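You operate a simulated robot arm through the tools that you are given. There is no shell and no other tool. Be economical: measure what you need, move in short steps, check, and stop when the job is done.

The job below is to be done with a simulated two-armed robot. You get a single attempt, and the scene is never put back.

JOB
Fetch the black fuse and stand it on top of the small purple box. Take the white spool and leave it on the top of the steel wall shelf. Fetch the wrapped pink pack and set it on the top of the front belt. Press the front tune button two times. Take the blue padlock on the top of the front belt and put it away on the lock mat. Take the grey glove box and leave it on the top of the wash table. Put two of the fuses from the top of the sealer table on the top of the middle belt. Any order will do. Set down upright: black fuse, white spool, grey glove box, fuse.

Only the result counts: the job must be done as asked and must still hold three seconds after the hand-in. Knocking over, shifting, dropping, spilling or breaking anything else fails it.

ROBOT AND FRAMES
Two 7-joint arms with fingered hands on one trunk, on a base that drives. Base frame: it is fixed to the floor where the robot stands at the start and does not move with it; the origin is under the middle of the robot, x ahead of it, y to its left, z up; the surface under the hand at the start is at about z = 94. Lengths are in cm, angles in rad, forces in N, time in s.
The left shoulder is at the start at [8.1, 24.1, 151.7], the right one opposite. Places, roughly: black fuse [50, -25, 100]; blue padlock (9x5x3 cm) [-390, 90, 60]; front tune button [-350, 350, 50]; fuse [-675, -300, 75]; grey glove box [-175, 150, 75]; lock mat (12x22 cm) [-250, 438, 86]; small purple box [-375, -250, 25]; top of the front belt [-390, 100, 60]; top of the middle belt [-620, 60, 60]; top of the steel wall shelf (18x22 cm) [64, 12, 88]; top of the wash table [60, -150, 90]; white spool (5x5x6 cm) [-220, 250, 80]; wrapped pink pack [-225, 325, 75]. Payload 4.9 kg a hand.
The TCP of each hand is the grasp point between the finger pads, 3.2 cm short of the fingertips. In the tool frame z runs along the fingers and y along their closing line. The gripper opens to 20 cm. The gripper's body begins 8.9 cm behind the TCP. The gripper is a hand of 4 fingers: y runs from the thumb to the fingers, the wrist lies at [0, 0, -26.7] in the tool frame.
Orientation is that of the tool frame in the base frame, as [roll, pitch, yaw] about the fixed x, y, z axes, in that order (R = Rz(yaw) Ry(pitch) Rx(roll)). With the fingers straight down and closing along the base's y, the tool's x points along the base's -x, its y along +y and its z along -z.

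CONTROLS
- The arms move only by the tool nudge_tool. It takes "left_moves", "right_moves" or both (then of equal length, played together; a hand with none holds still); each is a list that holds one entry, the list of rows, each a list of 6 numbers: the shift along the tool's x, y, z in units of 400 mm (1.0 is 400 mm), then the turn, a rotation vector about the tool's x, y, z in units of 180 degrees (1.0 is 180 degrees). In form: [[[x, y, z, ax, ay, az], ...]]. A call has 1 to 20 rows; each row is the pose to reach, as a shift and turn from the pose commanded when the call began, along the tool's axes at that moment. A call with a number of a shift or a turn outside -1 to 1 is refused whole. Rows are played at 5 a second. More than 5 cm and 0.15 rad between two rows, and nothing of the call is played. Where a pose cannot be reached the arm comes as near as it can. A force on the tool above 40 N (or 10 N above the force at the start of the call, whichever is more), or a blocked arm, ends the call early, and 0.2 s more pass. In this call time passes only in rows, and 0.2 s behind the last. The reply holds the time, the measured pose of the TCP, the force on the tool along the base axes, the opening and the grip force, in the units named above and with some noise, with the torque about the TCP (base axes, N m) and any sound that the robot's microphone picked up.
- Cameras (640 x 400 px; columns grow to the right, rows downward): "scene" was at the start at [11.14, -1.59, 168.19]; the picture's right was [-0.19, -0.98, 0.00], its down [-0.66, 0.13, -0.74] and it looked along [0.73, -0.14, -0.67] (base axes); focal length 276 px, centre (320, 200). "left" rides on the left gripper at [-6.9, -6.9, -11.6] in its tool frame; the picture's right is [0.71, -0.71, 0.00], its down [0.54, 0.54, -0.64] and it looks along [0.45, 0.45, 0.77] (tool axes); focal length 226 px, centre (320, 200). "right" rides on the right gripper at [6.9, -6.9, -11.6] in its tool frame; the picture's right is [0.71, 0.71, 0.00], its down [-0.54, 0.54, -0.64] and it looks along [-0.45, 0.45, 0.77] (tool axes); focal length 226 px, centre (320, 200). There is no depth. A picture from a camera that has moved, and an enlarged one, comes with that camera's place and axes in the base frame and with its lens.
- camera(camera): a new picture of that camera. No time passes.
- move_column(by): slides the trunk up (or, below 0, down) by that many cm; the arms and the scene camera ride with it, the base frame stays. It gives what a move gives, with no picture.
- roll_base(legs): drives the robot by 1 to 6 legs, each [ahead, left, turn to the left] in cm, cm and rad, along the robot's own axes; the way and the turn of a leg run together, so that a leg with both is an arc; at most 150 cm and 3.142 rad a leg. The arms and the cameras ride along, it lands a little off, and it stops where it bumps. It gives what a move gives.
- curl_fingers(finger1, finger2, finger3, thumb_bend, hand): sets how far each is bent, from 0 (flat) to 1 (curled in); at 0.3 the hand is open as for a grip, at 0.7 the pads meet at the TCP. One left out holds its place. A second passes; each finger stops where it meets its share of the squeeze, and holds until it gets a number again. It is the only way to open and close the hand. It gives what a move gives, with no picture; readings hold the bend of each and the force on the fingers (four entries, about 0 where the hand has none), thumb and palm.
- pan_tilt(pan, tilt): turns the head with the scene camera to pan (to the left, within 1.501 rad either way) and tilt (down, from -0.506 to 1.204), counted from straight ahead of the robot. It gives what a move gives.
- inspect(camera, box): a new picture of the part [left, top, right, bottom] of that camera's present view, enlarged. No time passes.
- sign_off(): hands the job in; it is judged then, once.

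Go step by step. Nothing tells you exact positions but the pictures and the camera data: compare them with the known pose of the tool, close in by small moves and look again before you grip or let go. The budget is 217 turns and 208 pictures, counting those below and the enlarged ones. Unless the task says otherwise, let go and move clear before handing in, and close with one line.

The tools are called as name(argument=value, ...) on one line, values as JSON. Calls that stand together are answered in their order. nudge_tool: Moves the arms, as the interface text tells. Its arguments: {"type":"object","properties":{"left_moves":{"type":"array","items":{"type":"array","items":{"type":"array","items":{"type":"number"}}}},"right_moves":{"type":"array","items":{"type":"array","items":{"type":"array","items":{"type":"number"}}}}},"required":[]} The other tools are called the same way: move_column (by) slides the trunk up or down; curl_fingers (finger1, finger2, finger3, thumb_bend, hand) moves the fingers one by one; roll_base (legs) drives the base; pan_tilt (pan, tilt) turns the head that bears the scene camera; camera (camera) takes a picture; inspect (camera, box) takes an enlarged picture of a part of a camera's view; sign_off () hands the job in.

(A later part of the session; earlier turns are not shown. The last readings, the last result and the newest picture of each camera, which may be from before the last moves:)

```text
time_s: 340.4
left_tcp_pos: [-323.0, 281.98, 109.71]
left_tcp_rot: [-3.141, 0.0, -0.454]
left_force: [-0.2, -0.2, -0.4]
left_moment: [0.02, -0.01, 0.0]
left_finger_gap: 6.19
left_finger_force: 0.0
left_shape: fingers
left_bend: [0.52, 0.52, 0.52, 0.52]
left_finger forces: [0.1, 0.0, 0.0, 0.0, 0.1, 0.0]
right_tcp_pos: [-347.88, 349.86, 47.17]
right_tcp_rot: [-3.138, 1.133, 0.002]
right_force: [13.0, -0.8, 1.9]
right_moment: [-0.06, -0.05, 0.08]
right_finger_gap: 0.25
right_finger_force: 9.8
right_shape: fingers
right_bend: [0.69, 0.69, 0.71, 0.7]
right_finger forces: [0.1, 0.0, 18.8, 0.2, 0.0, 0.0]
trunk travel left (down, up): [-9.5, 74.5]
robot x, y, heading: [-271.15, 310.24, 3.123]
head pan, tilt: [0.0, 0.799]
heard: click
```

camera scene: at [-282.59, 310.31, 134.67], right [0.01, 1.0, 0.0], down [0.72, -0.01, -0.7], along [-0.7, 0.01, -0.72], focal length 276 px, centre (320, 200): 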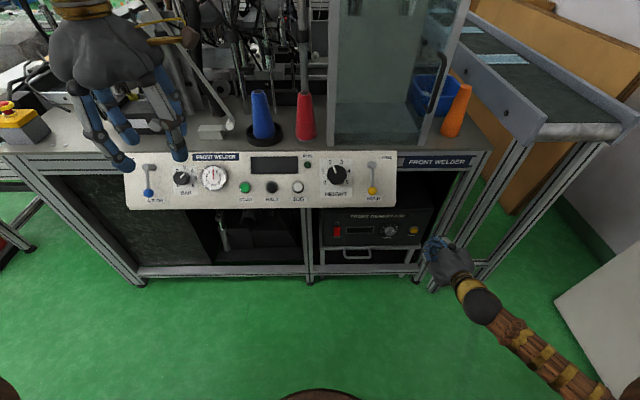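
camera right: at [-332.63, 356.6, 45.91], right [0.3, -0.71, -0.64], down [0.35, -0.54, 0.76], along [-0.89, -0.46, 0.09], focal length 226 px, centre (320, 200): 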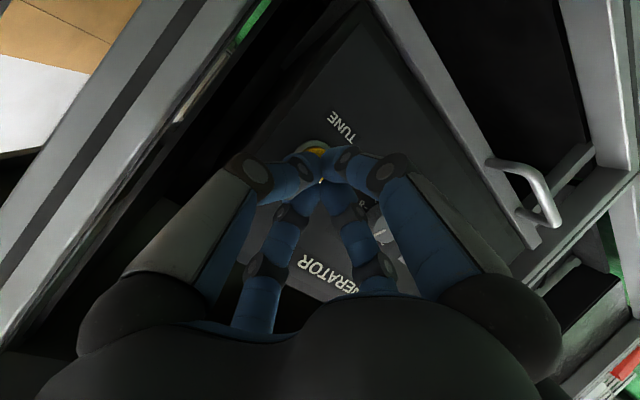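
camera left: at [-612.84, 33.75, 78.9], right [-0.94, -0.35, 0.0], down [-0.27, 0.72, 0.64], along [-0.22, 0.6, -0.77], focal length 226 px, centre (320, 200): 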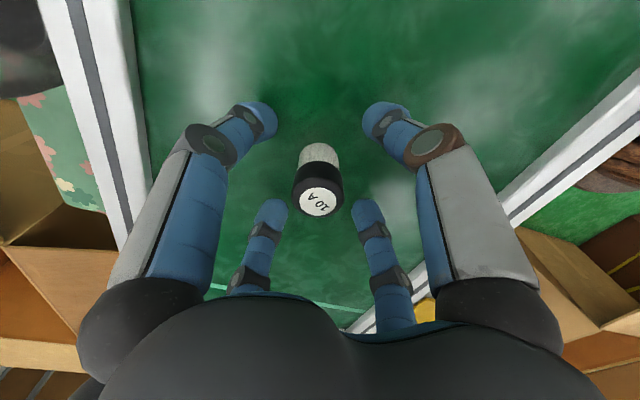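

Second click heard. I'll retract and return the right hand to pointing down.

nudge_tool(right_moves=[[[0, 0, -0.11, 0, 0, 0], [0, 0, -0.22, 0, 0, 0], [0, 0, -0.33, 0, 0, 0], [-0.041, 0, -0.391, 0, 0.045, 0], [-0.081, 0, -0.451, 0, 0.09, 0], [-0.122, 0, -0.512, 0, 0.135, 0], [-0.163, 0, -0.573, 0, 0.18, 0], [-0.203, 0, -0.633, 0, 0.225, 0], [-0.244, 0, -0.694, 0, 0.27, 0], [-0.284, 0, -0.754, 0, 0.315, 0], [-0.325, 0, -0.815, 0, 0.36, 0]]])

move_column(by=40)

camera(camera="scene")

```text
time_s: 342.8
left_tcp_pos: [-323.11, 282.1, 109.78]
left_tcp_rot: [-3.14, -0.003, -0.454]
left_force: [-0.5, -0.6, -0.3]
left_moment: [0.02, -0.03, -0.03]
left_finger_gap: 6.16
left_finger_force: 0.0
left_shape: fingers
left_bend: [0.52, 0.52, 0.52, 0.52]
left_finger forces: [0.0, 0.1, 0.0, 0.0, 0.1, 0.1]
right_tcp_pos: [-324.07, 349.62, 72.96]
right_tcp_rot: [-3.139, 0.0, 0.004]
right_force: [0.4, 0.3, 0.4]
right_moment: [0.01, -0.02, -0.01]
right_finger_gap: 0.2
right_finger_force: 0.0
right_shape: fingers
right_bend: [0.69, 0.69, 0.69, 0.7]
right_finger forces: [0.1, 0.1, 0.0, 0.1, 0.0, 0.0]
trunk travel left (down, up): [-9.5, 74.5]
robot x, y, heading: [-271.09, 310.0, 3.127]
head pan, tilt: [0.0, 0.799]
```

```text
time_s: 346.6
left_tcp_pos: [-323.12, 282.12, 149.75]
left_tcp_rot: [3.141, -0.003, -0.455]
left_force: [-0.2, 0.0, -0.3]
left_moment: [-0.03, -0.01, -0.02]
left_finger_gap: 6.17
left_finger_force: 0.1
left_shape: fingers
left_bend: [0.52, 0.52, 0.52, 0.52]
left_finger forces: [0.0, 0.0, 0.0, 0.0, 0.1, 0.0]
right_tcp_pos: [-324.09, 349.74, 112.75]
right_tcp_rot: [-3.14, 0.002, 0.003]
right_force: [0.4, -0.3, 0.3]
right_moment: [0.01, 0.03, 0.05]
right_finger_gap: 0.22
right_finger_force: 0.0
right_shape: fingers
right_bend: [0.69, 0.69, 0.69, 0.7]
right_finger forces: [0.1, 0.0, 0.0, 0.1, 0.0, 0.0]
trunk travel left (down, up): [-49.5, 34.5]
robot x, y, heading: [-271.38, 309.98, 3.131]
head pan, tilt: [0.0, 0.799]
```

```text
60 pictures are left
camera scene: at [-282.59, 310.3, 174.66], right [0.01, 1.0, 0.0], down [0.72, -0.01, -0.7], along [-0.7, 0.01, -0.72], focal length 276 px, centre (320, 200)
```

scene: 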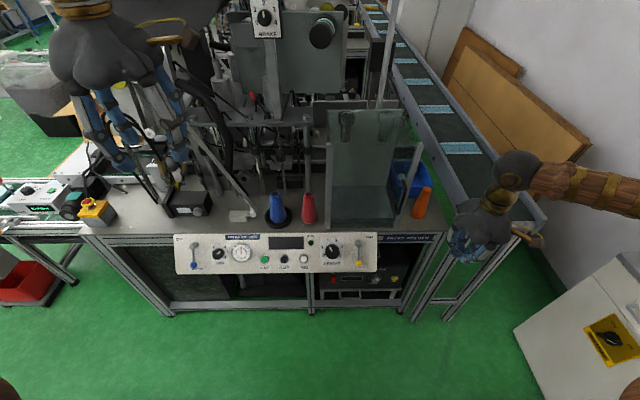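

roll_base(legs=[[0, 0, -1.57], [-8, 0, 0], [0, 0, -1.57]])

pan_tilt(pan=0.0, tilt=1.0)

camera(camera="scene")

```text
time_s: 355.3
left_tcp_pos: [-219.87, 330.23, 149.77]
left_tcp_rot: [3.141, -0.001, 2.692]
left_force: [-0.2, 0.7, 0.2]
left_moment: [-0.01, 0.01, 0.0]
left_finger_gap: 6.17
left_finger_force: 0.0
left_shape: fingers
left_bend: [0.52, 0.52, 0.52, 0.52]
left_finger forces: [0.0, 0.0, 0.0, 0.0, 0.0, 0.0]
right_tcp_pos: [-218.62, 262.62, 112.8]
right_tcp_rot: [-3.139, 0.003, -3.14]
right_force: [0.0, 0.3, 0.2]
right_moment: [-0.01, -0.02, -0.02]
right_finger_gap: 0.22
right_finger_force: 0.1
right_shape: fingers
right_bend: [0.69, 0.69, 0.69, 0.7]
right_finger forces: [0.0, 0.0, 0.1, 0.0, 0.0, 0.1]
trunk travel left (down, up): [-49.5, 34.5]
robot x, y, heading: [-271.42, 301.67, -0.017]
head pan, tilt: [0.0, 0.799]
```

```text
time_s: 356.1
left_tcp_pos: [-219.87, 330.23, 149.82]
left_tcp_rot: [-3.141, 0.0, 2.691]
left_force: [-0.4, 0.5, 0.5]
left_moment: [-0.02, -0.01, 0.02]
left_finger_gap: 6.17
left_finger_force: 0.1
left_shape: fingers
left_bend: [0.52, 0.52, 0.52, 0.52]
left_finger forces: [0.0, 0.1, 0.0, 0.0, 0.0, 0.0]
right_tcp_pos: [-218.87, 262.55, 112.8]
right_tcp_rot: [-3.14, 0.002, -3.138]
right_force: [-0.5, -0.4, 0.0]
right_moment: [-0.01, 0.0, 0.03]
right_finger_gap: 0.21
right_finger_force: 0.0
right_shape: fingers
right_bend: [0.69, 0.69, 0.69, 0.7]
right_finger forces: [0.1, 0.0, 0.0, 0.0, 0.0, 0.1]
trunk travel left (down, up): [-49.5, 34.5]
robot x, y, heading: [-271.31, 302.24, -0.013]
head pan, tilt: [0.0, 1.0]
```

```text
59 pictures are left
camera scene: at [-261.62, 301.99, 173.15], right [-0.01, -1.0, 0.0], down [-0.84, 0.01, -0.54], along [0.54, -0.01, -0.84], focal length 276 px, centre (320, 200)
```

scene: 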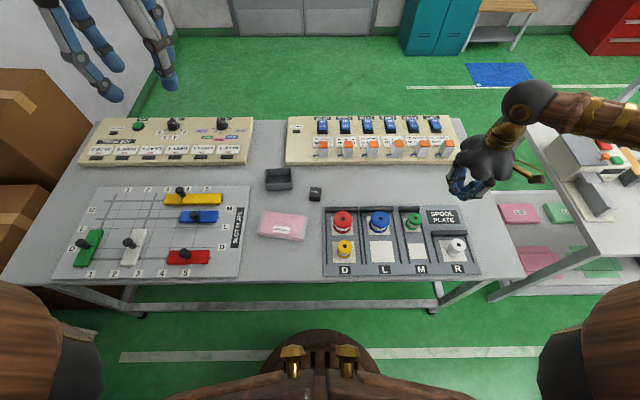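

inspect(camera="scene", box=[240, 180, 340, 260])

inspect(camera="scene", box=[400, 195, 500, 285])

```text
5.00 times, centred on (290, 220) of scene
camera zoom: at [-261.62, 301.99, 173.15], right [-0.01, -1.0, 0.0], down [-0.84, 0.01, -0.54], along [0.54, -0.01, -0.84], focal length 1377 px, centre (470, 100)
```

zoom: 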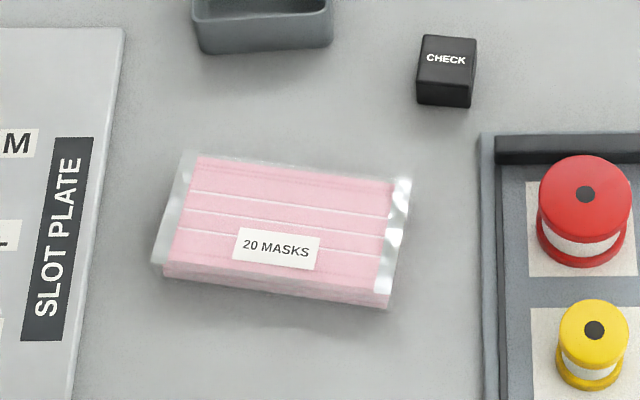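

```text
4.44 times, centred on (450, 240) of scene
camera zoom: at [-261.62, 301.99, 173.15], right [-0.01, -1.0, 0.0], down [-0.84, 0.01, -0.54], along [0.54, -0.01, -0.84], focal length 1224 px, centre (-258, 22)
```

zoom: 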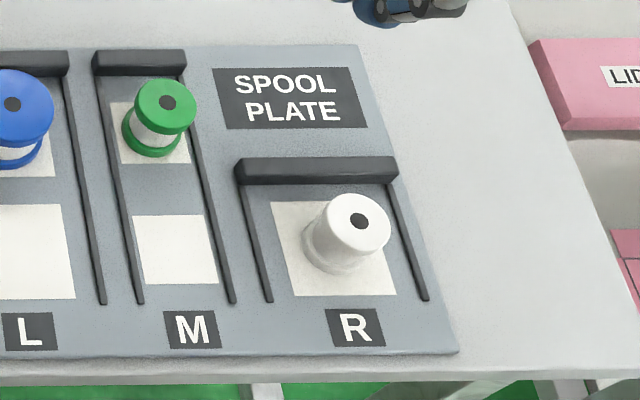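

The pink pack ("20 MASKS") lies at about (-213, 315) and the white spool at about (-220, 251). I'll take the pack with the left hand first, closing across its short side.

nudge_tool(left_moves=[[[-0.027, -0.021, 0.08, 0, 0, 0.03], [-0.053, -0.042, 0.16, 0, 0, 0.06], [-0.08, -0.063, 0.24, 0, 0, 0.09], [-0.107, -0.084, 0.32, 0, 0, 0.119], [-0.133, -0.105, 0.4, 0, 0, 0.149], [-0.16, -0.127, 0.48, 0, 0, 0.179], [-0.187, -0.148, 0.56, 0, 0, 0.208], [-0.213, -0.169, 0.64, 0, 0, 0.238], [-0.24, -0.19, 0.72, 0, 0, 0.268], [-0.267, -0.211, 0.8, 0, 0, 0.298], [-0.293, -0.232, 0.88, 0, 0, 0.327], [-0.32, -0.253, 0.98, 0, 0, 0.357]]])

curl_fingers(hand="left", finger1=0.15, finger2=0.3, finger3=0.15, thumb_bend=0.3)

camera(camera="left")

camera(camera="scene")

```text
time_s: 358.7
left_tcp_pos: [-212.73, 315.49, 110.49]
left_tcp_rot: [3.141, -0.001, 1.568]
left_force: [0.3, 0.2, -0.2]
left_moment: [0.03, 0.0, 0.01]
left_finger_gap: 6.16
left_finger_force: 0.1
left_shape: fingers
left_bend: [0.52, 0.52, 0.52, 0.52]
left_finger forces: [0.1, 0.1, 0.0, 0.0, 0.0, 0.0]
right_tcp_pos: [-218.54, 262.59, 112.78]
right_tcp_rot: [3.141, 0.0, -3.139]
right_force: [-0.4, -0.8, -0.5]
right_moment: [0.02, 0.03, 0.0]
right_finger_gap: 0.22
right_finger_force: 0.0
right_shape: fingers
right_bend: [0.69, 0.69, 0.69, 0.7]
right_finger forces: [0.0, 0.1, 0.1, 0.0, 0.1, 0.0]
trunk travel left (down, up): [-49.5, 34.5]
robot x, y, heading: [-271.27, 302.23, -0.014]
head pan, tilt: [0.0, 1.0]
```

```text
time_s: 359.7
left_tcp_pos: [-212.79, 315.5, 110.5]
left_tcp_rot: [-3.139, 0.0, 1.568]
left_force: [-0.3, -0.2, 0.3]
left_moment: [0.02, 0.01, 0.01]
left_finger_gap: 15.7
left_finger_force: 0.1
left_shape: fingers
left_bend: [0.15, 0.3, 0.15, 0.3]
left_finger forces: [0.1, 0.1, 0.0, 0.0, 0.0, 0.1]
right_tcp_pos: [-218.75, 262.46, 112.77]
right_tcp_rot: [3.142, 0.002, -3.138]
right_force: [0.8, 0.4, -0.4]
right_moment: [0.01, -0.04, 0.01]
right_finger_gap: 0.23
right_finger_force: 0.1
right_shape: fingers
right_bend: [0.69, 0.69, 0.69, 0.7]
right_finger forces: [0.0, 0.0, 0.0, 0.0, 0.0, 0.1]
trunk travel left (down, up): [-49.5, 34.5]
robot x, y, heading: [-271.89, 301.7, -0.009]
head pan, tilt: [0.0, 1.0]
```

```text
56 pictures are left
camera left: at [-219.76, 308.66, 122.0], right [-0.71, 0.71, 0.0], down [0.54, 0.54, 0.64], along [0.45, 0.45, -0.77], focal length 226 px, centre (320, 200)
```

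left: 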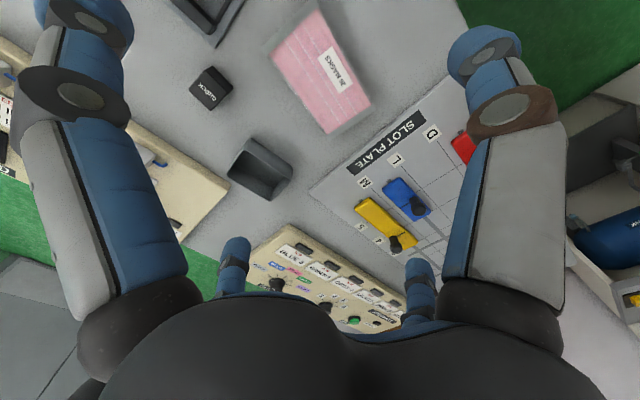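

```text
55 pictures are left
camera scene: at [-261.64, 302.0, 173.15], right [-0.01, -1.0, 0.0], down [-0.84, 0.01, -0.54], along [0.54, -0.01, -0.84], focal length 276 px, centre (320, 200)
```

scene: 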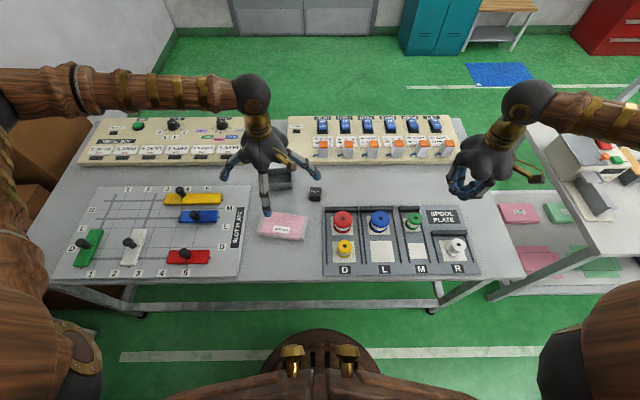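

nudge_tool(left_moves=[[[-0.015, -0.022, 0.1, 0, 0, 0.014], [-0.03, -0.045, 0.2, 0, 0, 0.028], [-0.03, -0.045, 0.3, 0, 0, 0.028], [-0.03, -0.045, 0.4, 0, 0, 0.028], [-0.03, -0.045, 0.5, 0, 0, 0.028]]])

camera(camera="left")

inspect(camera="scene", box=[200, 130, 360, 260])

```text
time_s: 360.9
left_tcp_pos: [-214.65, 314.22, 90.67]
left_tcp_rot: [-3.139, 0.001, 1.481]
left_force: [-0.5, -0.7, -0.3]
left_moment: [0.03, -0.01, -0.01]
left_finger_gap: 15.69
left_finger_force: 0.0
left_shape: fingers
left_bend: [0.15, 0.3, 0.15, 0.3]
left_finger forces: [0.0, 0.0, 0.0, 0.0, 0.0, 0.0]
right_tcp_pos: [-218.62, 262.5, 112.75]
right_tcp_rot: [3.14, 0.0, -3.138]
right_force: [0.8, 0.4, 0.6]
right_moment: [0.04, 0.02, 0.04]
right_finger_gap: 0.22
right_finger_force: 0.0
right_shape: fingers
right_bend: [0.69, 0.69, 0.69, 0.7]
right_finger forces: [0.1, 0.0, 0.0, 0.0, 0.0, 0.1]
trunk travel left (down, up): [-49.5, 34.5]
robot x, y, heading: [-271.33, 301.97, -0.013]
head pan, tilt: [0.0, 1.0]
```

```text
54 pictures are left
camera left: at [-222.09, 307.87, 102.05], right [-0.64, 0.77, 0.0], down [0.59, 0.49, 0.64], along [0.49, 0.41, -0.77], focal length 226 px, centre (320, 200)
```

left: 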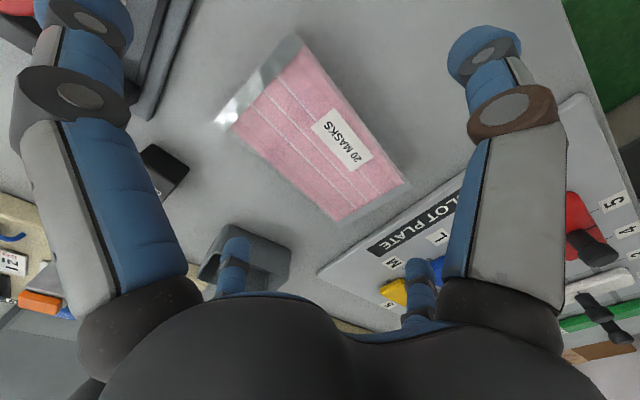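

```text
3.08 times, centred on (280, 195) of scene
camera zoom: at [-261.51, 301.93, 173.15], right [-0.01, -1.0, 0.0], down [-0.84, 0.01, -0.54], along [0.54, -0.01, -0.84], focal length 848 px, centre (443, 215)
```

zoom: 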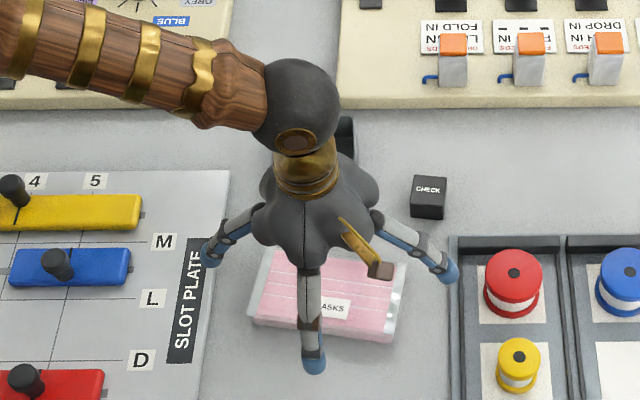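

curl_fingers(hand="left", finger1=0.0, finger3=0.0, finger2=0.33, thumb_bend=0.33)

nudge_tool(left_moves=[[[-0.005, -0.012, 0.06, 0, 0, 0], [-0.005, -0.012, 0.12, 0, 0, 0], [-0.005, -0.012, 0.15, 0, 0, 0]]])

camera(camera="left")

inspect(camera="scene", box=[200, 130, 360, 260])

```text
time_s: 361.9
left_tcp_pos: [-214.48, 314.19, 90.72]
left_tcp_rot: [-3.14, -0.001, 1.481]
left_force: [-0.4, 0.3, 0.6]
left_moment: [0.0, -0.02, 0.03]
left_finger_gap: 15.99
left_finger_force: 0.1
left_shape: fingers
left_bend: [0.01, 0.33, 0.01, 0.33]
left_finger forces: [0.0, 0.1, 0.0, 0.1, 0.0, 0.0]
right_tcp_pos: [-218.74, 262.61, 112.79]
right_tcp_rot: [-3.14, 0.003, -3.139]
right_force: [0.5, 0.3, 1.1]
right_moment: [0.0, -0.05, -0.01]
right_finger_gap: 0.23
right_finger_force: 0.2
right_shape: fingers
right_bend: [0.69, 0.69, 0.69, 0.7]
right_finger forces: [0.0, 0.0, 0.0, 0.1, 0.0, 0.0]
trunk travel left (down, up): [-49.5, 34.5]
robot x, y, heading: [-271.46, 302.2, -0.012]
head pan, tilt: [0.0, 1.0]
```

```text
time_s: 362.7
left_tcp_pos: [-215.06, 314.03, 84.54]
left_tcp_rot: [-3.139, 0.0, 1.48]
left_force: [-1.1, -0.3, 0.3]
left_moment: [0.0, 0.02, 0.01]
left_finger_gap: 15.98
left_finger_force: 0.0
left_shape: fingers
left_bend: [0.01, 0.33, 0.01, 0.33]
left_finger forces: [0.0, 0.0, 0.0, 0.0, 0.0, 0.1]
right_tcp_pos: [-218.68, 262.61, 112.77]
right_tcp_rot: [-3.14, 0.003, -3.138]
right_force: [0.7, -0.3, 0.5]
right_moment: [0.01, 0.0, 0.01]
right_finger_gap: 0.23
right_finger_force: 0.1
right_shape: fingers
right_bend: [0.69, 0.69, 0.69, 0.7]
right_finger forces: [0.0, 0.1, 0.0, 0.0, 0.0, 0.1]
trunk travel left (down, up): [-49.5, 34.5]
robot x, y, heading: [-271.86, 301.85, -0.015]
head pan, tilt: [0.0, 1.0]
```

```text
52 pictures are left
camera left: at [-222.63, 307.79, 95.98], right [-0.64, 0.77, 0.0], down [0.59, 0.49, 0.64], along [0.49, 0.41, -0.77], focal length 226 px, centre (320, 200)
```

left: 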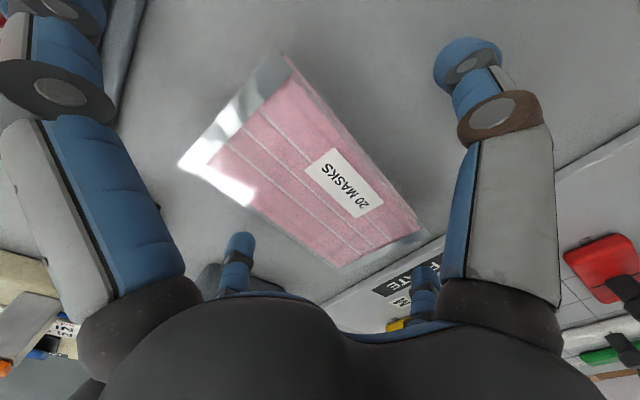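

```text
3.08 times, centred on (280, 195) of scene
camera zoom: at [-261.61, 301.98, 173.15], right [-0.01, -1.0, 0.0], down [-0.84, 0.01, -0.54], along [0.54, -0.01, -0.84], focal length 848 px, centre (443, 215)
```

zoom: 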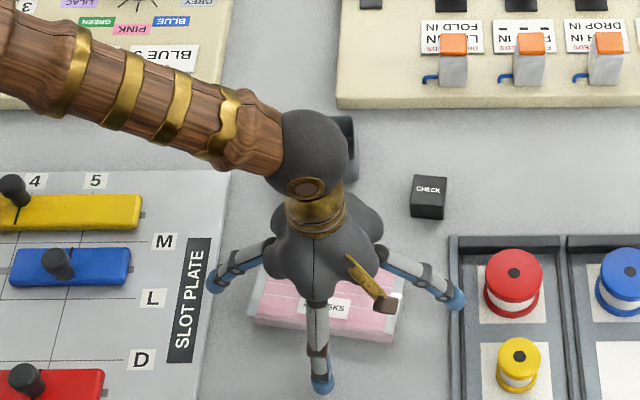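

curl_fingers(hand="left", finger2=0.44, thumb_bend=0.44)

camera(camera="left")

```text
time_s: 363.7
left_tcp_pos: [-215.04, 314.21, 84.53]
left_tcp_rot: [-3.139, 0.0, 1.48]
left_force: [0.3, 0.8, -0.7]
left_moment: [0.01, 0.02, -0.02]
left_finger_gap: 14.62
left_finger_force: 0.0
left_shape: fingers
left_bend: [0.01, 0.44, 0.01, 0.44]
left_finger forces: [0.0, 0.1, 0.1, 0.0, 0.0, 0.1]
right_tcp_pos: [-218.71, 262.62, 112.86]
right_tcp_rot: [-3.139, 0.002, -3.137]
right_force: [-0.3, 0.5, -0.8]
right_moment: [0.02, -0.04, 0.0]
right_finger_gap: 0.22
right_finger_force: 0.1
right_shape: fingers
right_bend: [0.69, 0.69, 0.69, 0.7]
right_finger forces: [0.0, 0.0, 0.0, 0.1, 0.0, 0.0]
trunk travel left (down, up): [-49.5, 34.5]
robot x, y, heading: [-271.33, 301.99, -0.013]
head pan, tilt: [0.0, 1.0]
```

```text
50 pictures are left
camera left: at [-222.61, 307.81, 95.99], right [-0.64, 0.77, 0.0], down [0.59, 0.49, 0.64], along [0.49, 0.41, -0.77], focal length 226 px, centre (320, 200)
```

left: 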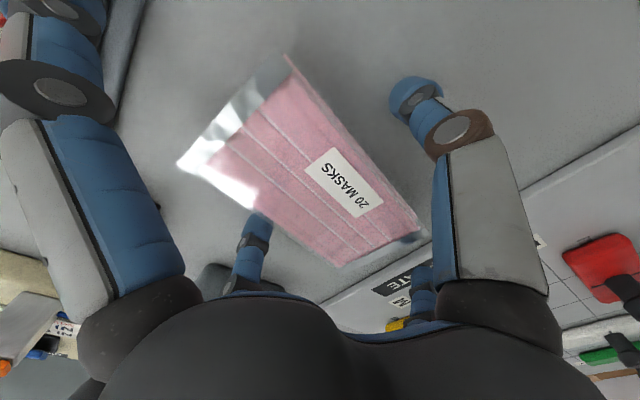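

nudge_tool(left_moves=[[[0, 0.032, 0, 0, 0, 0], [0, 0.032, 0.015, 0, 0, 0], [0, 0.032, 0.03, 0, 0, 0]]])

curl_fingers(hand="left", finger2=0.6, thumb_bend=0.6)

camera(camera="left")

```text
time_s: 364.4
left_tcp_pos: [-213.52, 313.98, 84.11]
left_tcp_rot: [3.133, 0.001, 1.481]
left_force: [1.3, 1.7, 24.4]
left_moment: [0.21, 1.87, -0.08]
left_finger_gap: 14.72
left_finger_force: 12.3
left_shape: fingers
left_bend: [0.01, 0.44, 0.01, 0.43]
left_finger forces: [0.2, 0.7, 0.0, 0.0, 23.4, 0.1]
right_tcp_pos: [-218.87, 262.58, 112.91]
right_tcp_rot: [-3.141, 0.003, -3.138]
right_force: [0.4, -0.2, 0.9]
right_moment: [0.01, -0.01, 0.03]
right_finger_gap: 0.22
right_finger_force: 0.0
right_shape: fingers
right_bend: [0.69, 0.69, 0.69, 0.7]
right_finger forces: [0.0, 0.0, 0.0, 0.0, 0.0, 0.1]
trunk travel left (down, up): [-49.5, 34.5]
robot x, y, heading: [-271.85, 302.46, -0.014]
head pan, tilt: [0.0, 1.0]
stopped in row 3 (left hand): the force on the tool passed its limit at 48 N (the readings are from after the stop); the commanded pose is now the measured one
```

```text
time_s: 364.7
left_tcp_pos: [-213.54, 313.85, 84.35]
left_tcp_rot: [3.134, 0.002, 1.483]
left_force: [-3.3, -0.2, 23.0]
left_moment: [0.09, 1.21, 0.03]
left_finger_gap: 13.7
left_finger_force: 20.7
left_shape: fingers
left_bend: [0.01, 0.51, 0.01, 0.55]
left_finger forces: [0.0, 9.8, 0.0, 0.1, 30.9, 0.0]
right_tcp_pos: [-218.95, 262.53, 112.9]
right_tcp_rot: [3.141, 0.004, -3.138]
right_force: [-0.3, 0.8, 0.6]
right_moment: [-0.02, 0.0, 0.0]
right_finger_gap: 0.19
right_finger_force: 0.1
right_shape: fingers
right_bend: [0.69, 0.69, 0.69, 0.7]
right_finger forces: [0.0, 0.0, 0.0, 0.0, 0.1, 0.0]
trunk travel left (down, up): [-49.5, 34.5]
robot x, y, heading: [-271.39, 301.94, -0.011]
head pan, tilt: [0.0, 1.0]
stopped (left hand): the force on the tool passed its limit at 48 N (the readings are from after the stop); the commanded pose is now the measured one
```

```text
49 pictures are left
camera left: at [-221.16, 307.53, 95.75], right [-0.64, 0.77, -0.01], down [0.58, 0.49, 0.65], along [0.5, 0.41, -0.76], focal length 226 px, centre (320, 200)
```

left: 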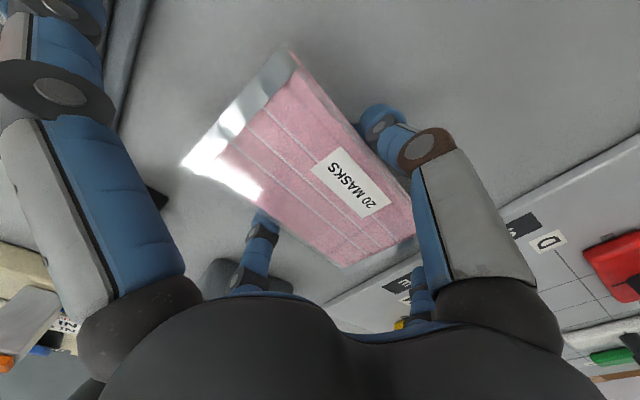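

nudge_tool(left_moves=[[[0, 0, -0.012, 0.002, 0, 0], [0, 0, -0.018, 0.002, 0, 0]]])

curl_fingers(hand="left", finger2=0.64, thumb_bend=0.64)

camera(camera="left")

```text
time_s: 365.3
left_tcp_pos: [-213.49, 313.95, 84.84]
left_tcp_rot: [-3.141, 0.001, 1.484]
left_force: [0.0, 0.5, -0.6]
left_moment: [0.0, 0.04, 0.0]
left_finger_gap: 13.67
left_finger_force: 10.6
left_shape: fingers
left_bend: [0.01, 0.51, 0.01, 0.56]
left_finger forces: [0.0, 10.6, 0.0, 0.0, 10.6, 0.0]
right_tcp_pos: [-218.63, 262.51, 112.71]
right_tcp_rot: [-3.141, 0.003, -3.136]
right_force: [-0.1, 0.1, -0.8]
right_moment: [0.01, -0.02, 0.03]
right_finger_gap: 0.22
right_finger_force: 0.0
right_shape: fingers
right_bend: [0.69, 0.69, 0.69, 0.7]
right_finger forces: [0.0, 0.1, 0.0, 0.0, 0.1, 0.0]
trunk travel left (down, up): [-49.5, 34.5]
robot x, y, heading: [-271.55, 302.08, -0.011]
head pan, tilt: [0.0, 1.0]
```

```text
time_s: 366.3
left_tcp_pos: [-213.42, 314.0, 84.75]
left_tcp_rot: [-3.138, 0.003, 1.484]
left_force: [-0.7, 0.0, -1.2]
left_moment: [-0.03, 0.0, -0.01]
left_finger_gap: 13.29
left_finger_force: 11.3
left_shape: fingers
left_bend: [0.01, 0.48, 0.01, 0.6]
left_finger forces: [0.0, 10.7, 0.1, 0.0, 10.9, 0.0]
right_tcp_pos: [-218.73, 262.7, 112.79]
right_tcp_rot: [-3.14, 0.003, -3.136]
right_force: [-0.9, 0.0, -0.3]
right_moment: [-0.01, 0.0, 0.01]
right_finger_gap: 0.2
right_finger_force: 0.1
right_shape: fingers
right_bend: [0.69, 0.69, 0.69, 0.7]
right_finger forces: [0.0, 0.0, 0.1, 0.1, 0.0, 0.0]
trunk travel left (down, up): [-49.5, 34.5]
robot x, y, heading: [-271.48, 302.2, -0.013]
head pan, tilt: [0.0, 1.0]
```

```text
48 pictures are left
camera left: at [-220.93, 307.63, 96.29], right [-0.64, 0.77, 0.0], down [0.59, 0.49, 0.64], along [0.49, 0.41, -0.77], focal length 226 px, centre (320, 200)
```

left: 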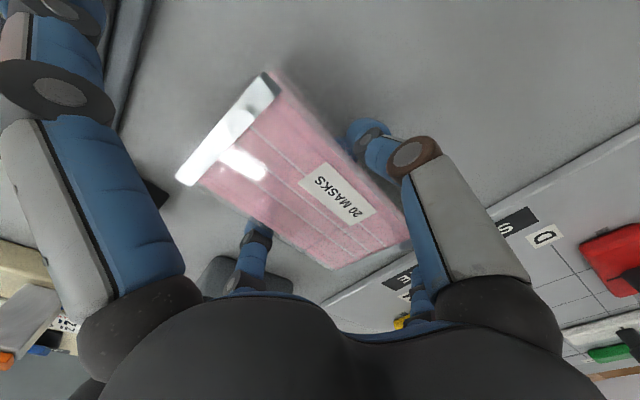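

curl_fingers(hand="left", finger2=0.72, thumb_bend=0.66)

nudge_tool(left_moves=[[[0, 0, -0.03, 0, 0, 0], [0, 0, -0.08, 0, 0, 0], [0, 0, -0.16, 0, 0, 0], [0, 0, -0.26, 0, 0, 0], [0, 0, -0.36, 0, 0, 0], [0, 0, -0.46, 0, 0, 0], [0, 0, -0.56, 0, 0, 0]]])

camera(camera="left")

camera(camera="scene")

```text
time_s: 367.3
left_tcp_pos: [-213.46, 313.93, 84.84]
left_tcp_rot: [-3.137, 0.001, 1.485]
left_force: [0.6, -0.1, 0.1]
left_moment: [-0.01, 0.01, 0.02]
left_finger_gap: 13.17
left_finger_force: 10.8
left_shape: fingers
left_bend: [0.01, 0.45, 0.01, 0.62]
left_finger forces: [0.1, 10.4, 0.0, 0.1, 10.5, 0.0]
right_tcp_pos: [-218.6, 262.62, 112.8]
right_tcp_rot: [-3.14, 0.002, -3.137]
right_force: [0.0, 0.1, -0.5]
right_moment: [0.01, -0.02, 0.04]
right_finger_gap: 0.22
right_finger_force: 0.1
right_shape: fingers
right_bend: [0.69, 0.69, 0.69, 0.7]
right_finger forces: [0.1, 0.1, 0.1, 0.0, 0.0, 0.0]
trunk travel left (down, up): [-49.5, 34.5]
robot x, y, heading: [-271.47, 302.53, -0.017]
head pan, tilt: [0.0, 1.0]
```

```text
time_s: 368.9
left_tcp_pos: [-213.52, 313.82, 107.43]
left_tcp_rot: [-3.141, -0.001, 1.482]
left_force: [0.1, -0.9, -0.6]
left_moment: [-0.01, 0.0, -0.01]
left_finger_gap: 13.16
left_finger_force: 10.0
left_shape: fingers
left_bend: [0.01, 0.45, 0.01, 0.62]
left_finger forces: [0.0, 10.3, 0.0, 0.0, 10.4, 0.0]
right_tcp_pos: [-218.77, 262.54, 112.81]
right_tcp_rot: [-3.141, 0.002, -3.137]
right_force: [0.7, 0.7, 0.2]
right_moment: [0.0, -0.06, 0.01]
right_finger_gap: 0.21
right_finger_force: 0.2
right_shape: fingers
right_bend: [0.69, 0.69, 0.69, 0.7]
right_finger forces: [0.0, 0.1, 0.1, 0.0, 0.1, 0.1]
trunk travel left (down, up): [-49.5, 34.5]
robot x, y, heading: [-271.86, 302.22, -0.014]
head pan, tilt: [0.0, 1.0]
```

```text
47 pictures are left
camera left: at [-220.98, 307.57, 118.83], right [-0.64, 0.77, 0.0], down [0.59, 0.49, 0.64], along [0.49, 0.41, -0.77], focal length 226 px, centre (320, 200)
```

left: 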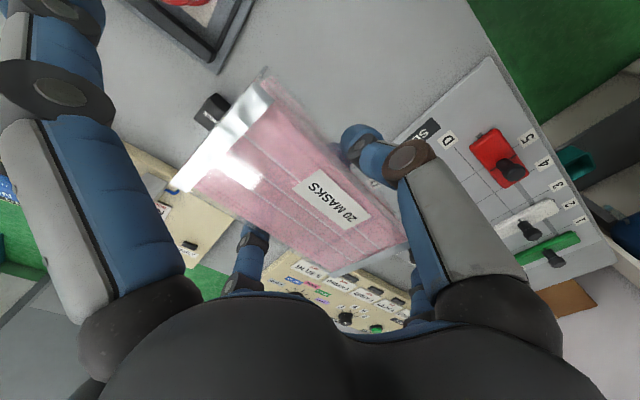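

```text
46 pictures are left
camera scene: at [-261.73, 301.99, 173.15], right [-0.01, -1.0, 0.0], down [-0.84, 0.01, -0.54], along [0.54, -0.01, -0.84], focal length 276 px, centre (320, 200)
```

scene: 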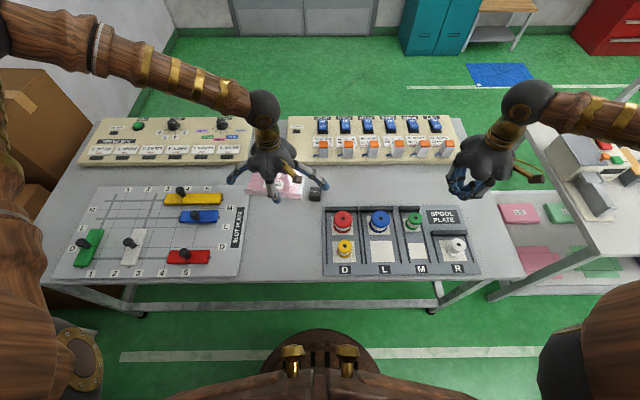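

Pack lifted. Next is the spool at about (-224.4, 253.7), top z≈86; I'll bring the right hand over it, turned 45°.

nudge_tool(right_moves=[[[0.024, -0.037, 0, 0, 0, 0.042], [0.048, -0.074, 0, 0, 0, 0.083], [0.071, -0.111, 0.06, 0, 0, 0.125], [0.095, -0.148, 0.12, 0, 0, 0.167], [0.119, -0.185, 0.2, 0, 0, 0.208], [0.1425, -0.2225, 0.3, 0, 0, 0.25]]])

curl_fingers(hand="right", finger1=0.48, finger2=0.48, finger3=0.48, thumb_bend=0.48)

camera(camera="right")

inspect(camera="scene", box=[380, 130, 520, 290])

```text
time_s: 370.3
left_tcp_pos: [-213.41, 313.83, 107.39]
left_tcp_rot: [-3.138, 0.0, 1.484]
left_force: [0.2, 0.5, -0.7]
left_moment: [0.06, 0.01, 0.03]
left_finger_gap: 13.16
left_finger_force: 10.2
left_shape: fingers
left_bend: [0.01, 0.45, 0.01, 0.62]
left_finger forces: [0.0, 10.4, 0.1, 0.0, 10.3, 0.0]
right_tcp_pos: [-224.19, 253.61, 100.74]
right_tcp_rot: [3.141, 0.002, 2.36]
right_force: [0.2, 0.0, 0.3]
right_moment: [0.03, -0.02, 0.01]
right_finger_gap: 0.24
right_finger_force: 0.0
right_shape: fingers
right_bend: [0.69, 0.69, 0.69, 0.7]
right_finger forces: [0.1, 0.0, 0.1, 0.0, 0.0, 0.0]
trunk travel left (down, up): [-49.5, 34.5]
robot x, y, heading: [-271.5, 301.87, -0.012]
head pan, tilt: [0.0, 1.0]
```

```text
time_s: 371.3
left_tcp_pos: [-213.4, 313.86, 107.23]
left_tcp_rot: [-3.141, 0.002, 1.484]
left_force: [0.8, 0.0, -0.8]
left_moment: [0.0, 0.0, 0.02]
left_finger_gap: 13.15
left_finger_force: 10.2
left_shape: fingers
left_bend: [0.01, 0.45, 0.01, 0.62]
left_finger forces: [0.1, 10.5, 0.0, 0.1, 10.5, 0.1]
right_tcp_pos: [-224.31, 253.71, 100.79]
right_tcp_rot: [-3.141, 0.003, 2.361]
right_force: [0.0, -0.1, 0.3]
right_moment: [-0.01, 0.05, -0.01]
right_finger_gap: 7.6
right_finger_force: 0.1
right_shape: fingers
right_bend: [0.48, 0.48, 0.48, 0.48]
right_finger forces: [0.0, 0.0, 0.0, 0.1, 0.0, 0.0]
trunk travel left (down, up): [-49.5, 34.5]
robot x, y, heading: [-271.7, 301.97, -0.018]
head pan, tilt: [0.0, 1.0]
```

```text
45 pictures are left
camera right: at [-234.01, 253.77, 112.37], right [0.0, 1.0, 0.0], down [0.76, 0.0, 0.64], along [0.64, 0.0, -0.76], focal length 226 px, centre (320, 200)
```

right: 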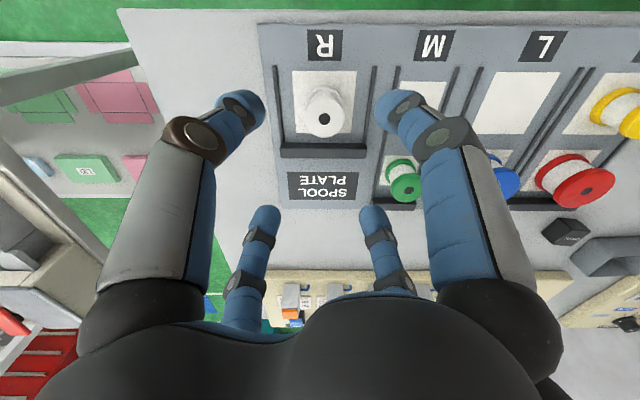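

```text
2.50 times, centred on (450, 210) of scene
camera zoom: at [-261.61, 302.01, 173.15], right [-0.01, -1.0, 0.0], down [-0.84, 0.01, -0.54], along [0.54, -0.01, -0.84], focal length 689 px, centre (-5, 175)
```

zoom: 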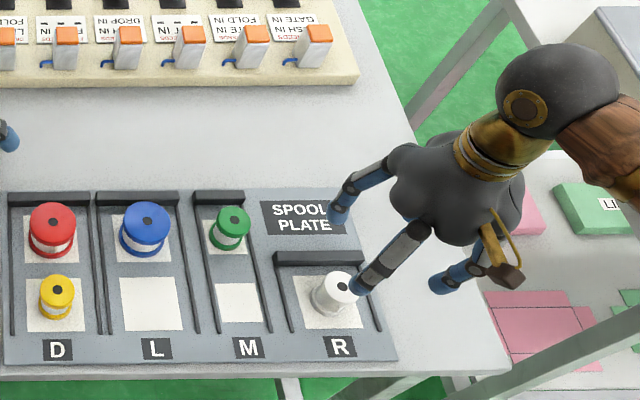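

nudge_tool(right_moves=[[[0.009, 0.009, 0.1, 0, 0, 0], [0.009, 0.009, 0.2, 0, 0, 0], [0.009, 0.009, 0.27, 0, 0, 0], [0.009, 0.009, 0.325, 0, 0, 0]]])

curl_fingers(hand="right", finger1=0.55, finger2=0.55, finger3=0.55, thumb_bend=0.55)

camera(camera="right")

```text
time_s: 372.3
left_tcp_pos: [-213.29, 313.9, 107.19]
left_tcp_rot: [-3.138, 0.0, 1.485]
left_force: [0.8, -0.2, 0.0]
left_moment: [-0.01, 0.04, -0.01]
left_finger_gap: 13.15
left_finger_force: 10.8
left_shape: fingers
left_bend: [0.01, 0.45, 0.01, 0.62]
left_finger forces: [0.0, 10.4, 0.1, 0.0, 10.3, 0.0]
right_tcp_pos: [-224.19, 254.27, 87.78]
right_tcp_rot: [-3.141, 0.003, 2.362]
right_force: [0.3, -0.6, 0.7]
right_moment: [0.0, 0.01, 0.01]
right_finger_gap: 7.62
right_finger_force: 0.0
right_shape: fingers
right_bend: [0.48, 0.48, 0.48, 0.48]
right_finger forces: [0.0, 0.0, 0.0, 0.1, 0.0, 0.1]
trunk travel left (down, up): [-49.5, 34.5]
robot x, y, heading: [-271.4, 302.38, -0.007]
head pan, tilt: [0.0, 1.0]
```

```text
time_s: 373.3
left_tcp_pos: [-213.48, 313.97, 107.33]
left_tcp_rot: [-3.139, 0.003, 1.484]
left_force: [-0.8, -0.4, -0.8]
left_moment: [0.02, 0.04, 0.0]
left_finger_gap: 13.15
left_finger_force: 10.3
left_shape: fingers
left_bend: [0.01, 0.45, 0.01, 0.62]
left_finger forces: [0.0, 10.3, 0.1, 0.1, 10.4, 0.0]
right_tcp_pos: [-224.12, 254.2, 87.77]
right_tcp_rot: [-3.142, 0.0, 2.362]
right_force: [-0.6, -0.8, 0.2]
right_moment: [0.04, 0.03, -0.01]
right_finger_gap: 5.15
right_finger_force: 0.0
right_shape: fingers
right_bend: [0.55, 0.55, 0.55, 0.55]
right_finger forces: [0.0, 0.1, 0.0, 0.0, 0.1, 0.1]
trunk travel left (down, up): [-49.5, 34.5]
robot x, y, heading: [-271.03, 302.12, -0.012]
head pan, tilt: [0.0, 1.0]
```

```text
43 pictures are left
camera right: at [-233.98, 254.19, 99.39], right [0.0, 1.0, 0.0], down [0.76, 0.0, 0.64], along [0.64, 0.0, -0.76], focal length 226 px, centre (320, 200)
```

right: 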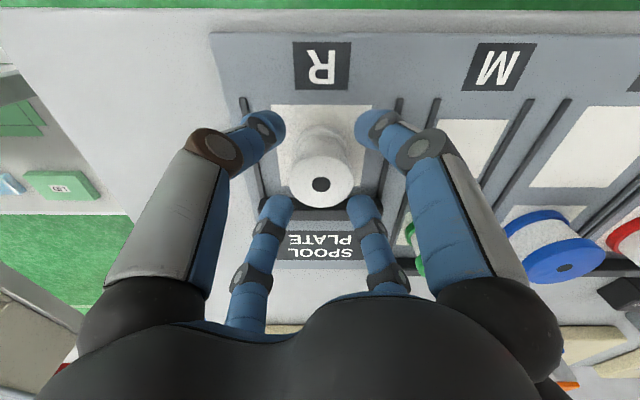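

Spool centred, so I'll close on it and lift.

curl_fingers(hand="right", finger1=0.7, finger2=0.7, finger3=0.7, thumb_bend=0.7)

nudge_tool(right_moves=[[[0, 0, -0.03, 0, 0, 0], [0, 0, -0.08, 0, 0, 0], [0, 0, -0.16, 0, 0, 0], [0, 0, -0.26, 0, 0, 0], [0, 0, -0.36, 0, 0, 0], [0, 0, -0.46, 0, 0, 0], [0, 0, -0.56, 0, 0, 0]]])

camera(camera="right")

```text
time_s: 374.3
left_tcp_pos: [-213.43, 313.93, 107.4]
left_tcp_rot: [-3.139, 0.001, 1.483]
left_force: [-0.8, -1.5, -0.8]
left_moment: [-0.04, 0.02, 0.05]
left_finger_gap: 13.16
left_finger_force: 9.9
left_shape: fingers
left_bend: [0.01, 0.45, 0.01, 0.62]
left_finger forces: [0.0, 10.4, 0.0, 0.0, 10.4, 0.1]
right_tcp_pos: [-224.36, 254.17, 87.73]
right_tcp_rot: [-3.141, 0.002, 2.362]
right_force: [-0.6, -0.7, 2.4]
right_moment: [-0.02, -0.05, -0.04]
right_finger_gap: 2.74
right_finger_force: 21.3
right_shape: fingers
right_bend: [0.62, 0.61, 0.62, 0.64]
right_finger forces: [8.2, 9.9, 8.3, 0.0, 14.5, 0.0]
trunk travel left (down, up): [-49.5, 34.5]
robot x, y, heading: [-271.13, 302.03, -0.011]
head pan, tilt: [0.0, 1.0]
```

```text
time_s: 375.9
left_tcp_pos: [-213.42, 313.8, 107.26]
left_tcp_rot: [-3.139, 0.001, 1.484]
left_force: [-0.5, 0.4, -0.3]
left_moment: [-0.02, 0.03, 0.0]
left_finger_gap: 13.18
left_finger_force: 10.1
left_shape: fingers
left_bend: [0.01, 0.45, 0.01, 0.62]
left_finger forces: [0.0, 10.5, 0.0, 0.0, 10.4, 0.0]
right_tcp_pos: [-224.32, 254.27, 110.12]
right_tcp_rot: [-3.142, 0.002, 2.361]
right_force: [0.2, 0.2, -0.6]
right_moment: [0.05, 0.02, 0.02]
right_finger_gap: 2.78
right_finger_force: 20.4
right_shape: fingers
right_bend: [0.62, 0.61, 0.62, 0.64]
right_finger forces: [8.4, 10.2, 8.0, 0.0, 14.0, 0.0]
trunk travel left (down, up): [-49.5, 34.5]
robot x, y, heading: [-271.3, 302.0, -0.011]
head pan, tilt: [0.0, 1.0]
```

```text
42 pictures are left
camera right: at [-233.99, 254.22, 121.75], right [-0.01, 1.0, 0.0], down [0.77, 0.0, 0.64], along [0.64, 0.0, -0.77], focal length 226 px, centre (320, 200)
```

right: 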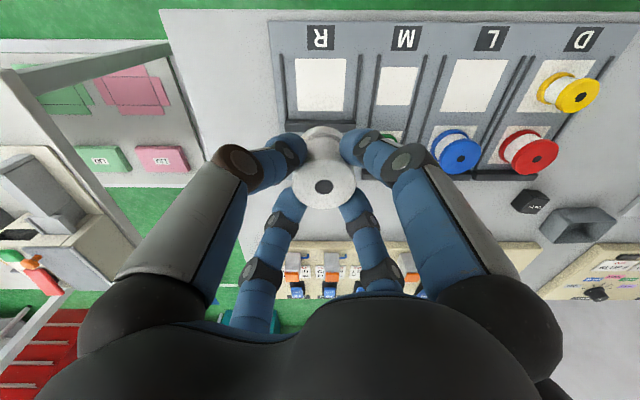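

Both held. I'll back up, go down the corridor, and face the front belt.

roll_base(legs=[[-27, 0, 0], [0, 0, -1.56], [110, 0, 0], [110, 0, 0], [0, 0, -1.57], [14, 0, 0]])

pan_tilt(pan=0.1, tilt=0.8)

camera(camera="scene")

camera(camera="left")

```text
time_s: 396.8
left_tcp_pos: [-370.59, 72.62, 107.42]
left_tcp_rot: [-3.141, 0.001, -1.662]
left_force: [-0.6, 0.2, -0.2]
left_moment: [0.01, 0.01, 0.0]
left_finger_gap: 13.12
left_finger_force: 10.2
left_shape: fingers
left_bend: [0.01, 0.45, 0.01, 0.62]
left_finger forces: [0.1, 9.9, 0.0, 0.0, 9.8, 0.1]
right_tcp_pos: [-359.51, 132.22, 110.16]
right_tcp_rot: [3.139, 0.003, -0.782]
right_force: [0.6, -0.4, -1.6]
right_moment: [0.0, 0.06, 0.02]
right_finger_gap: 2.71
right_finger_force: 20.1
right_shape: fingers
right_bend: [0.62, 0.61, 0.62, 0.64]
right_finger forces: [7.7, 10.2, 7.8, 0.0, 13.8, 0.0]
trunk travel left (down, up): [-49.5, 34.5]
robot x, y, heading: [-312.39, 84.08, 3.127]
head pan, tilt: [0.0, 1.0]
```

```text
time_s: 397.6
left_tcp_pos: [-370.83, 72.42, 107.24]
left_tcp_rot: [-3.137, 0.001, -1.662]
left_force: [0.2, 0.2, -0.8]
left_moment: [0.01, -0.03, -0.02]
left_finger_gap: 13.14
left_finger_force: 9.6
left_shape: fingers
left_bend: [0.01, 0.45, 0.01, 0.62]
left_finger forces: [0.0, 9.8, 0.0, 0.1, 9.8, 0.0]
right_tcp_pos: [-359.83, 132.23, 110.14]
right_tcp_rot: [3.142, 0.002, -0.783]
right_force: [0.0, 0.8, -1.6]
right_moment: [0.02, -0.04, -0.01]
right_finger_gap: 2.71
right_finger_force: 19.8
right_shape: fingers
right_bend: [0.62, 0.61, 0.62, 0.64]
right_finger forces: [7.7, 10.2, 7.9, 0.0, 13.8, 0.0]
trunk travel left (down, up): [-49.5, 34.5]
robot x, y, heading: [-312.36, 84.22, 3.127]
head pan, tilt: [0.099, 0.799]
```

```text
41 pictures are left
camera scene: at [-323.94, 83.54, 174.65], right [-0.08, 1.0, 0.0], down [0.72, 0.06, -0.7], along [-0.69, -0.06, -0.72], focal length 276 px, centre (320, 200)
```

scene: 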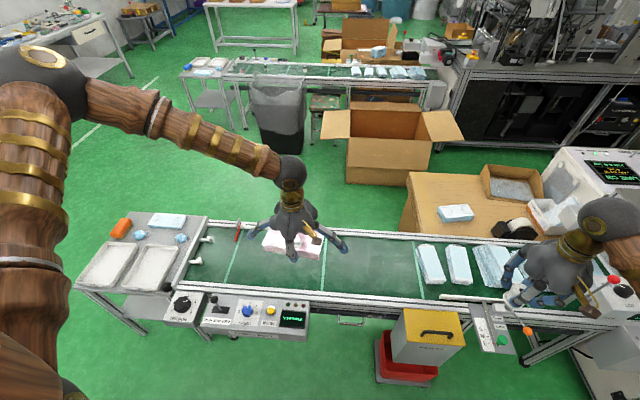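

```text
40 pictures are left
camera left: at [-363.44, 78.69, 118.72], right [0.64, -0.77, 0.0], down [-0.59, -0.49, 0.64], along [-0.49, -0.41, -0.77], focal length 226 px, centre (320, 200)
```

left: 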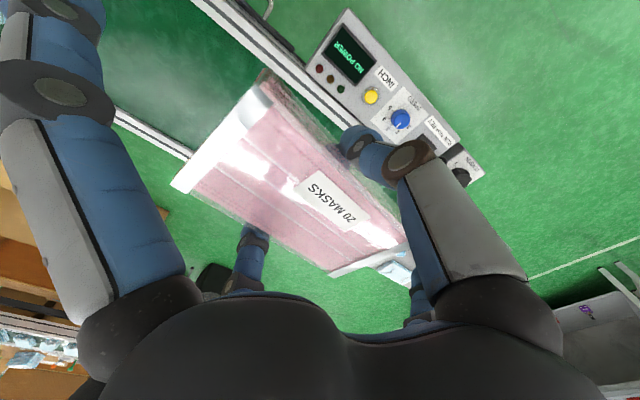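

nudge_tool(left_moves=[[[0.012, 0.088, 0, 0, 0, 0], [0.024, 0.175, 0, 0, 0, 0], [0.037, 0.263, 0, 0, 0, 0], [0.049, 0.35, 0, 0, 0, 0], [0.061, 0.438, 0, 0, 0, 0], [0.073, 0.525, 0, 0, 0, 0], [0.073, 0.525, 0, 0, 0, 0]]], right_moves=[[[0, 0, -0.1, 0, 0, 0], [0, 0, -0.2, 0, 0, 0], [0, 0, -0.3, 0, 0, 0], [0, 0, -0.4, 0, 0, 0], [0, 0, -0.5, 0, 0, 0], [0, 0, -0.6, 0, 0, 0], [0, 0, -0.7, 0, 0, 0]]])

move_column(by=-35)

camera(camera="scene")

camera(camera="left")

```text
time_s: 399.1
left_tcp_pos: [-391.95, 71.44, 107.2]
left_tcp_rot: [-3.142, 0.002, -1.661]
left_force: [1.1, -0.2, -1.2]
left_moment: [0.01, 0.01, 0.04]
left_finger_gap: 13.16
left_finger_force: 9.8
left_shape: fingers
left_bend: [0.01, 0.45, 0.01, 0.62]
left_finger forces: [0.0, 10.0, 0.0, 0.1, 10.0, 0.1]
right_tcp_pos: [-359.56, 132.15, 138.09]
right_tcp_rot: [-3.142, 0.001, -0.785]
right_force: [0.4, -0.6, -0.6]
right_moment: [0.06, 0.02, 0.0]
right_finger_gap: 2.66
right_finger_force: 19.6
right_shape: fingers
right_bend: [0.62, 0.61, 0.62, 0.64]
right_finger forces: [7.5, 10.1, 7.9, 0.1, 13.7, 0.1]
trunk travel left (down, up): [-49.5, 34.5]
robot x, y, heading: [-312.56, 83.97, 3.13]
head pan, tilt: [0.099, 0.799]
```

```text
time_s: 402.6
left_tcp_pos: [-391.99, 71.46, 72.05]
left_tcp_rot: [-3.139, 0.004, -1.663]
left_force: [-0.3, 0.2, -0.1]
left_moment: [0.01, -0.03, 0.0]
left_finger_gap: 13.11
left_finger_force: 10.0
left_shape: fingers
left_bend: [0.01, 0.45, 0.01, 0.62]
left_finger forces: [0.1, 9.9, 0.1, 0.0, 9.9, 0.0]
right_tcp_pos: [-359.84, 132.26, 103.12]
right_tcp_rot: [-3.141, 0.003, -0.783]
right_force: [0.5, 0.3, -1.0]
right_moment: [-0.03, -0.02, 0.03]
right_finger_gap: 2.7
right_finger_force: 19.8
right_shape: fingers
right_bend: [0.62, 0.61, 0.62, 0.64]
right_finger forces: [7.6, 10.1, 7.9, 0.1, 13.7, 0.0]
trunk travel left (down, up): [-14.5, 69.5]
robot x, y, heading: [-312.52, 84.15, 3.13]
head pan, tilt: [0.099, 0.799]
```

```text
39 pictures are left
camera scene: at [-323.83, 83.53, 139.66], right [-0.08, 1.0, 0.0], down [0.71, 0.06, -0.7], along [-0.69, -0.06, -0.72], focal length 276 px, centre (320, 200)
```

scene: 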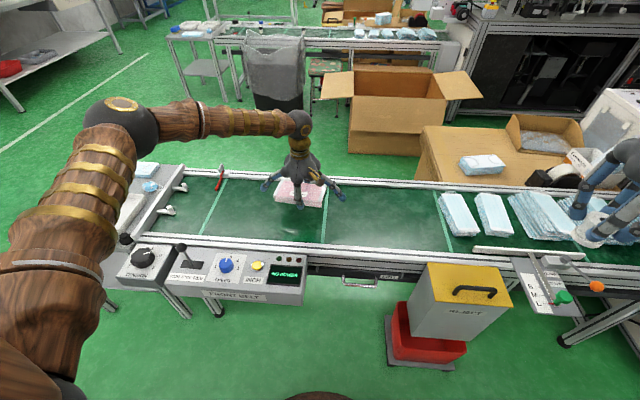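

```text
38 pictures are left
camera left: at [-384.56, 77.7, 83.63], right [0.64, -0.77, 0.0], down [-0.59, -0.49, 0.64], along [-0.49, -0.41, -0.77], focal length 226 px, centre (320, 200)
```

left: 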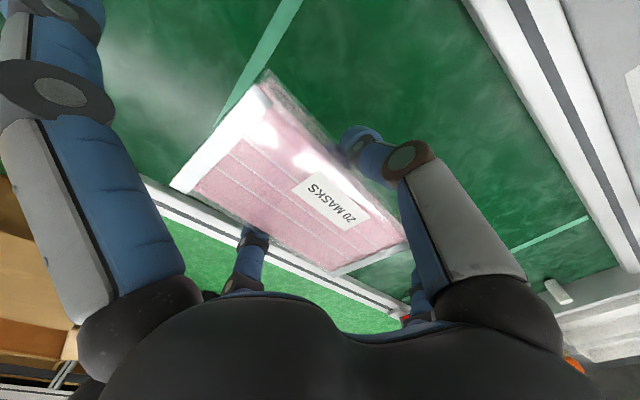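

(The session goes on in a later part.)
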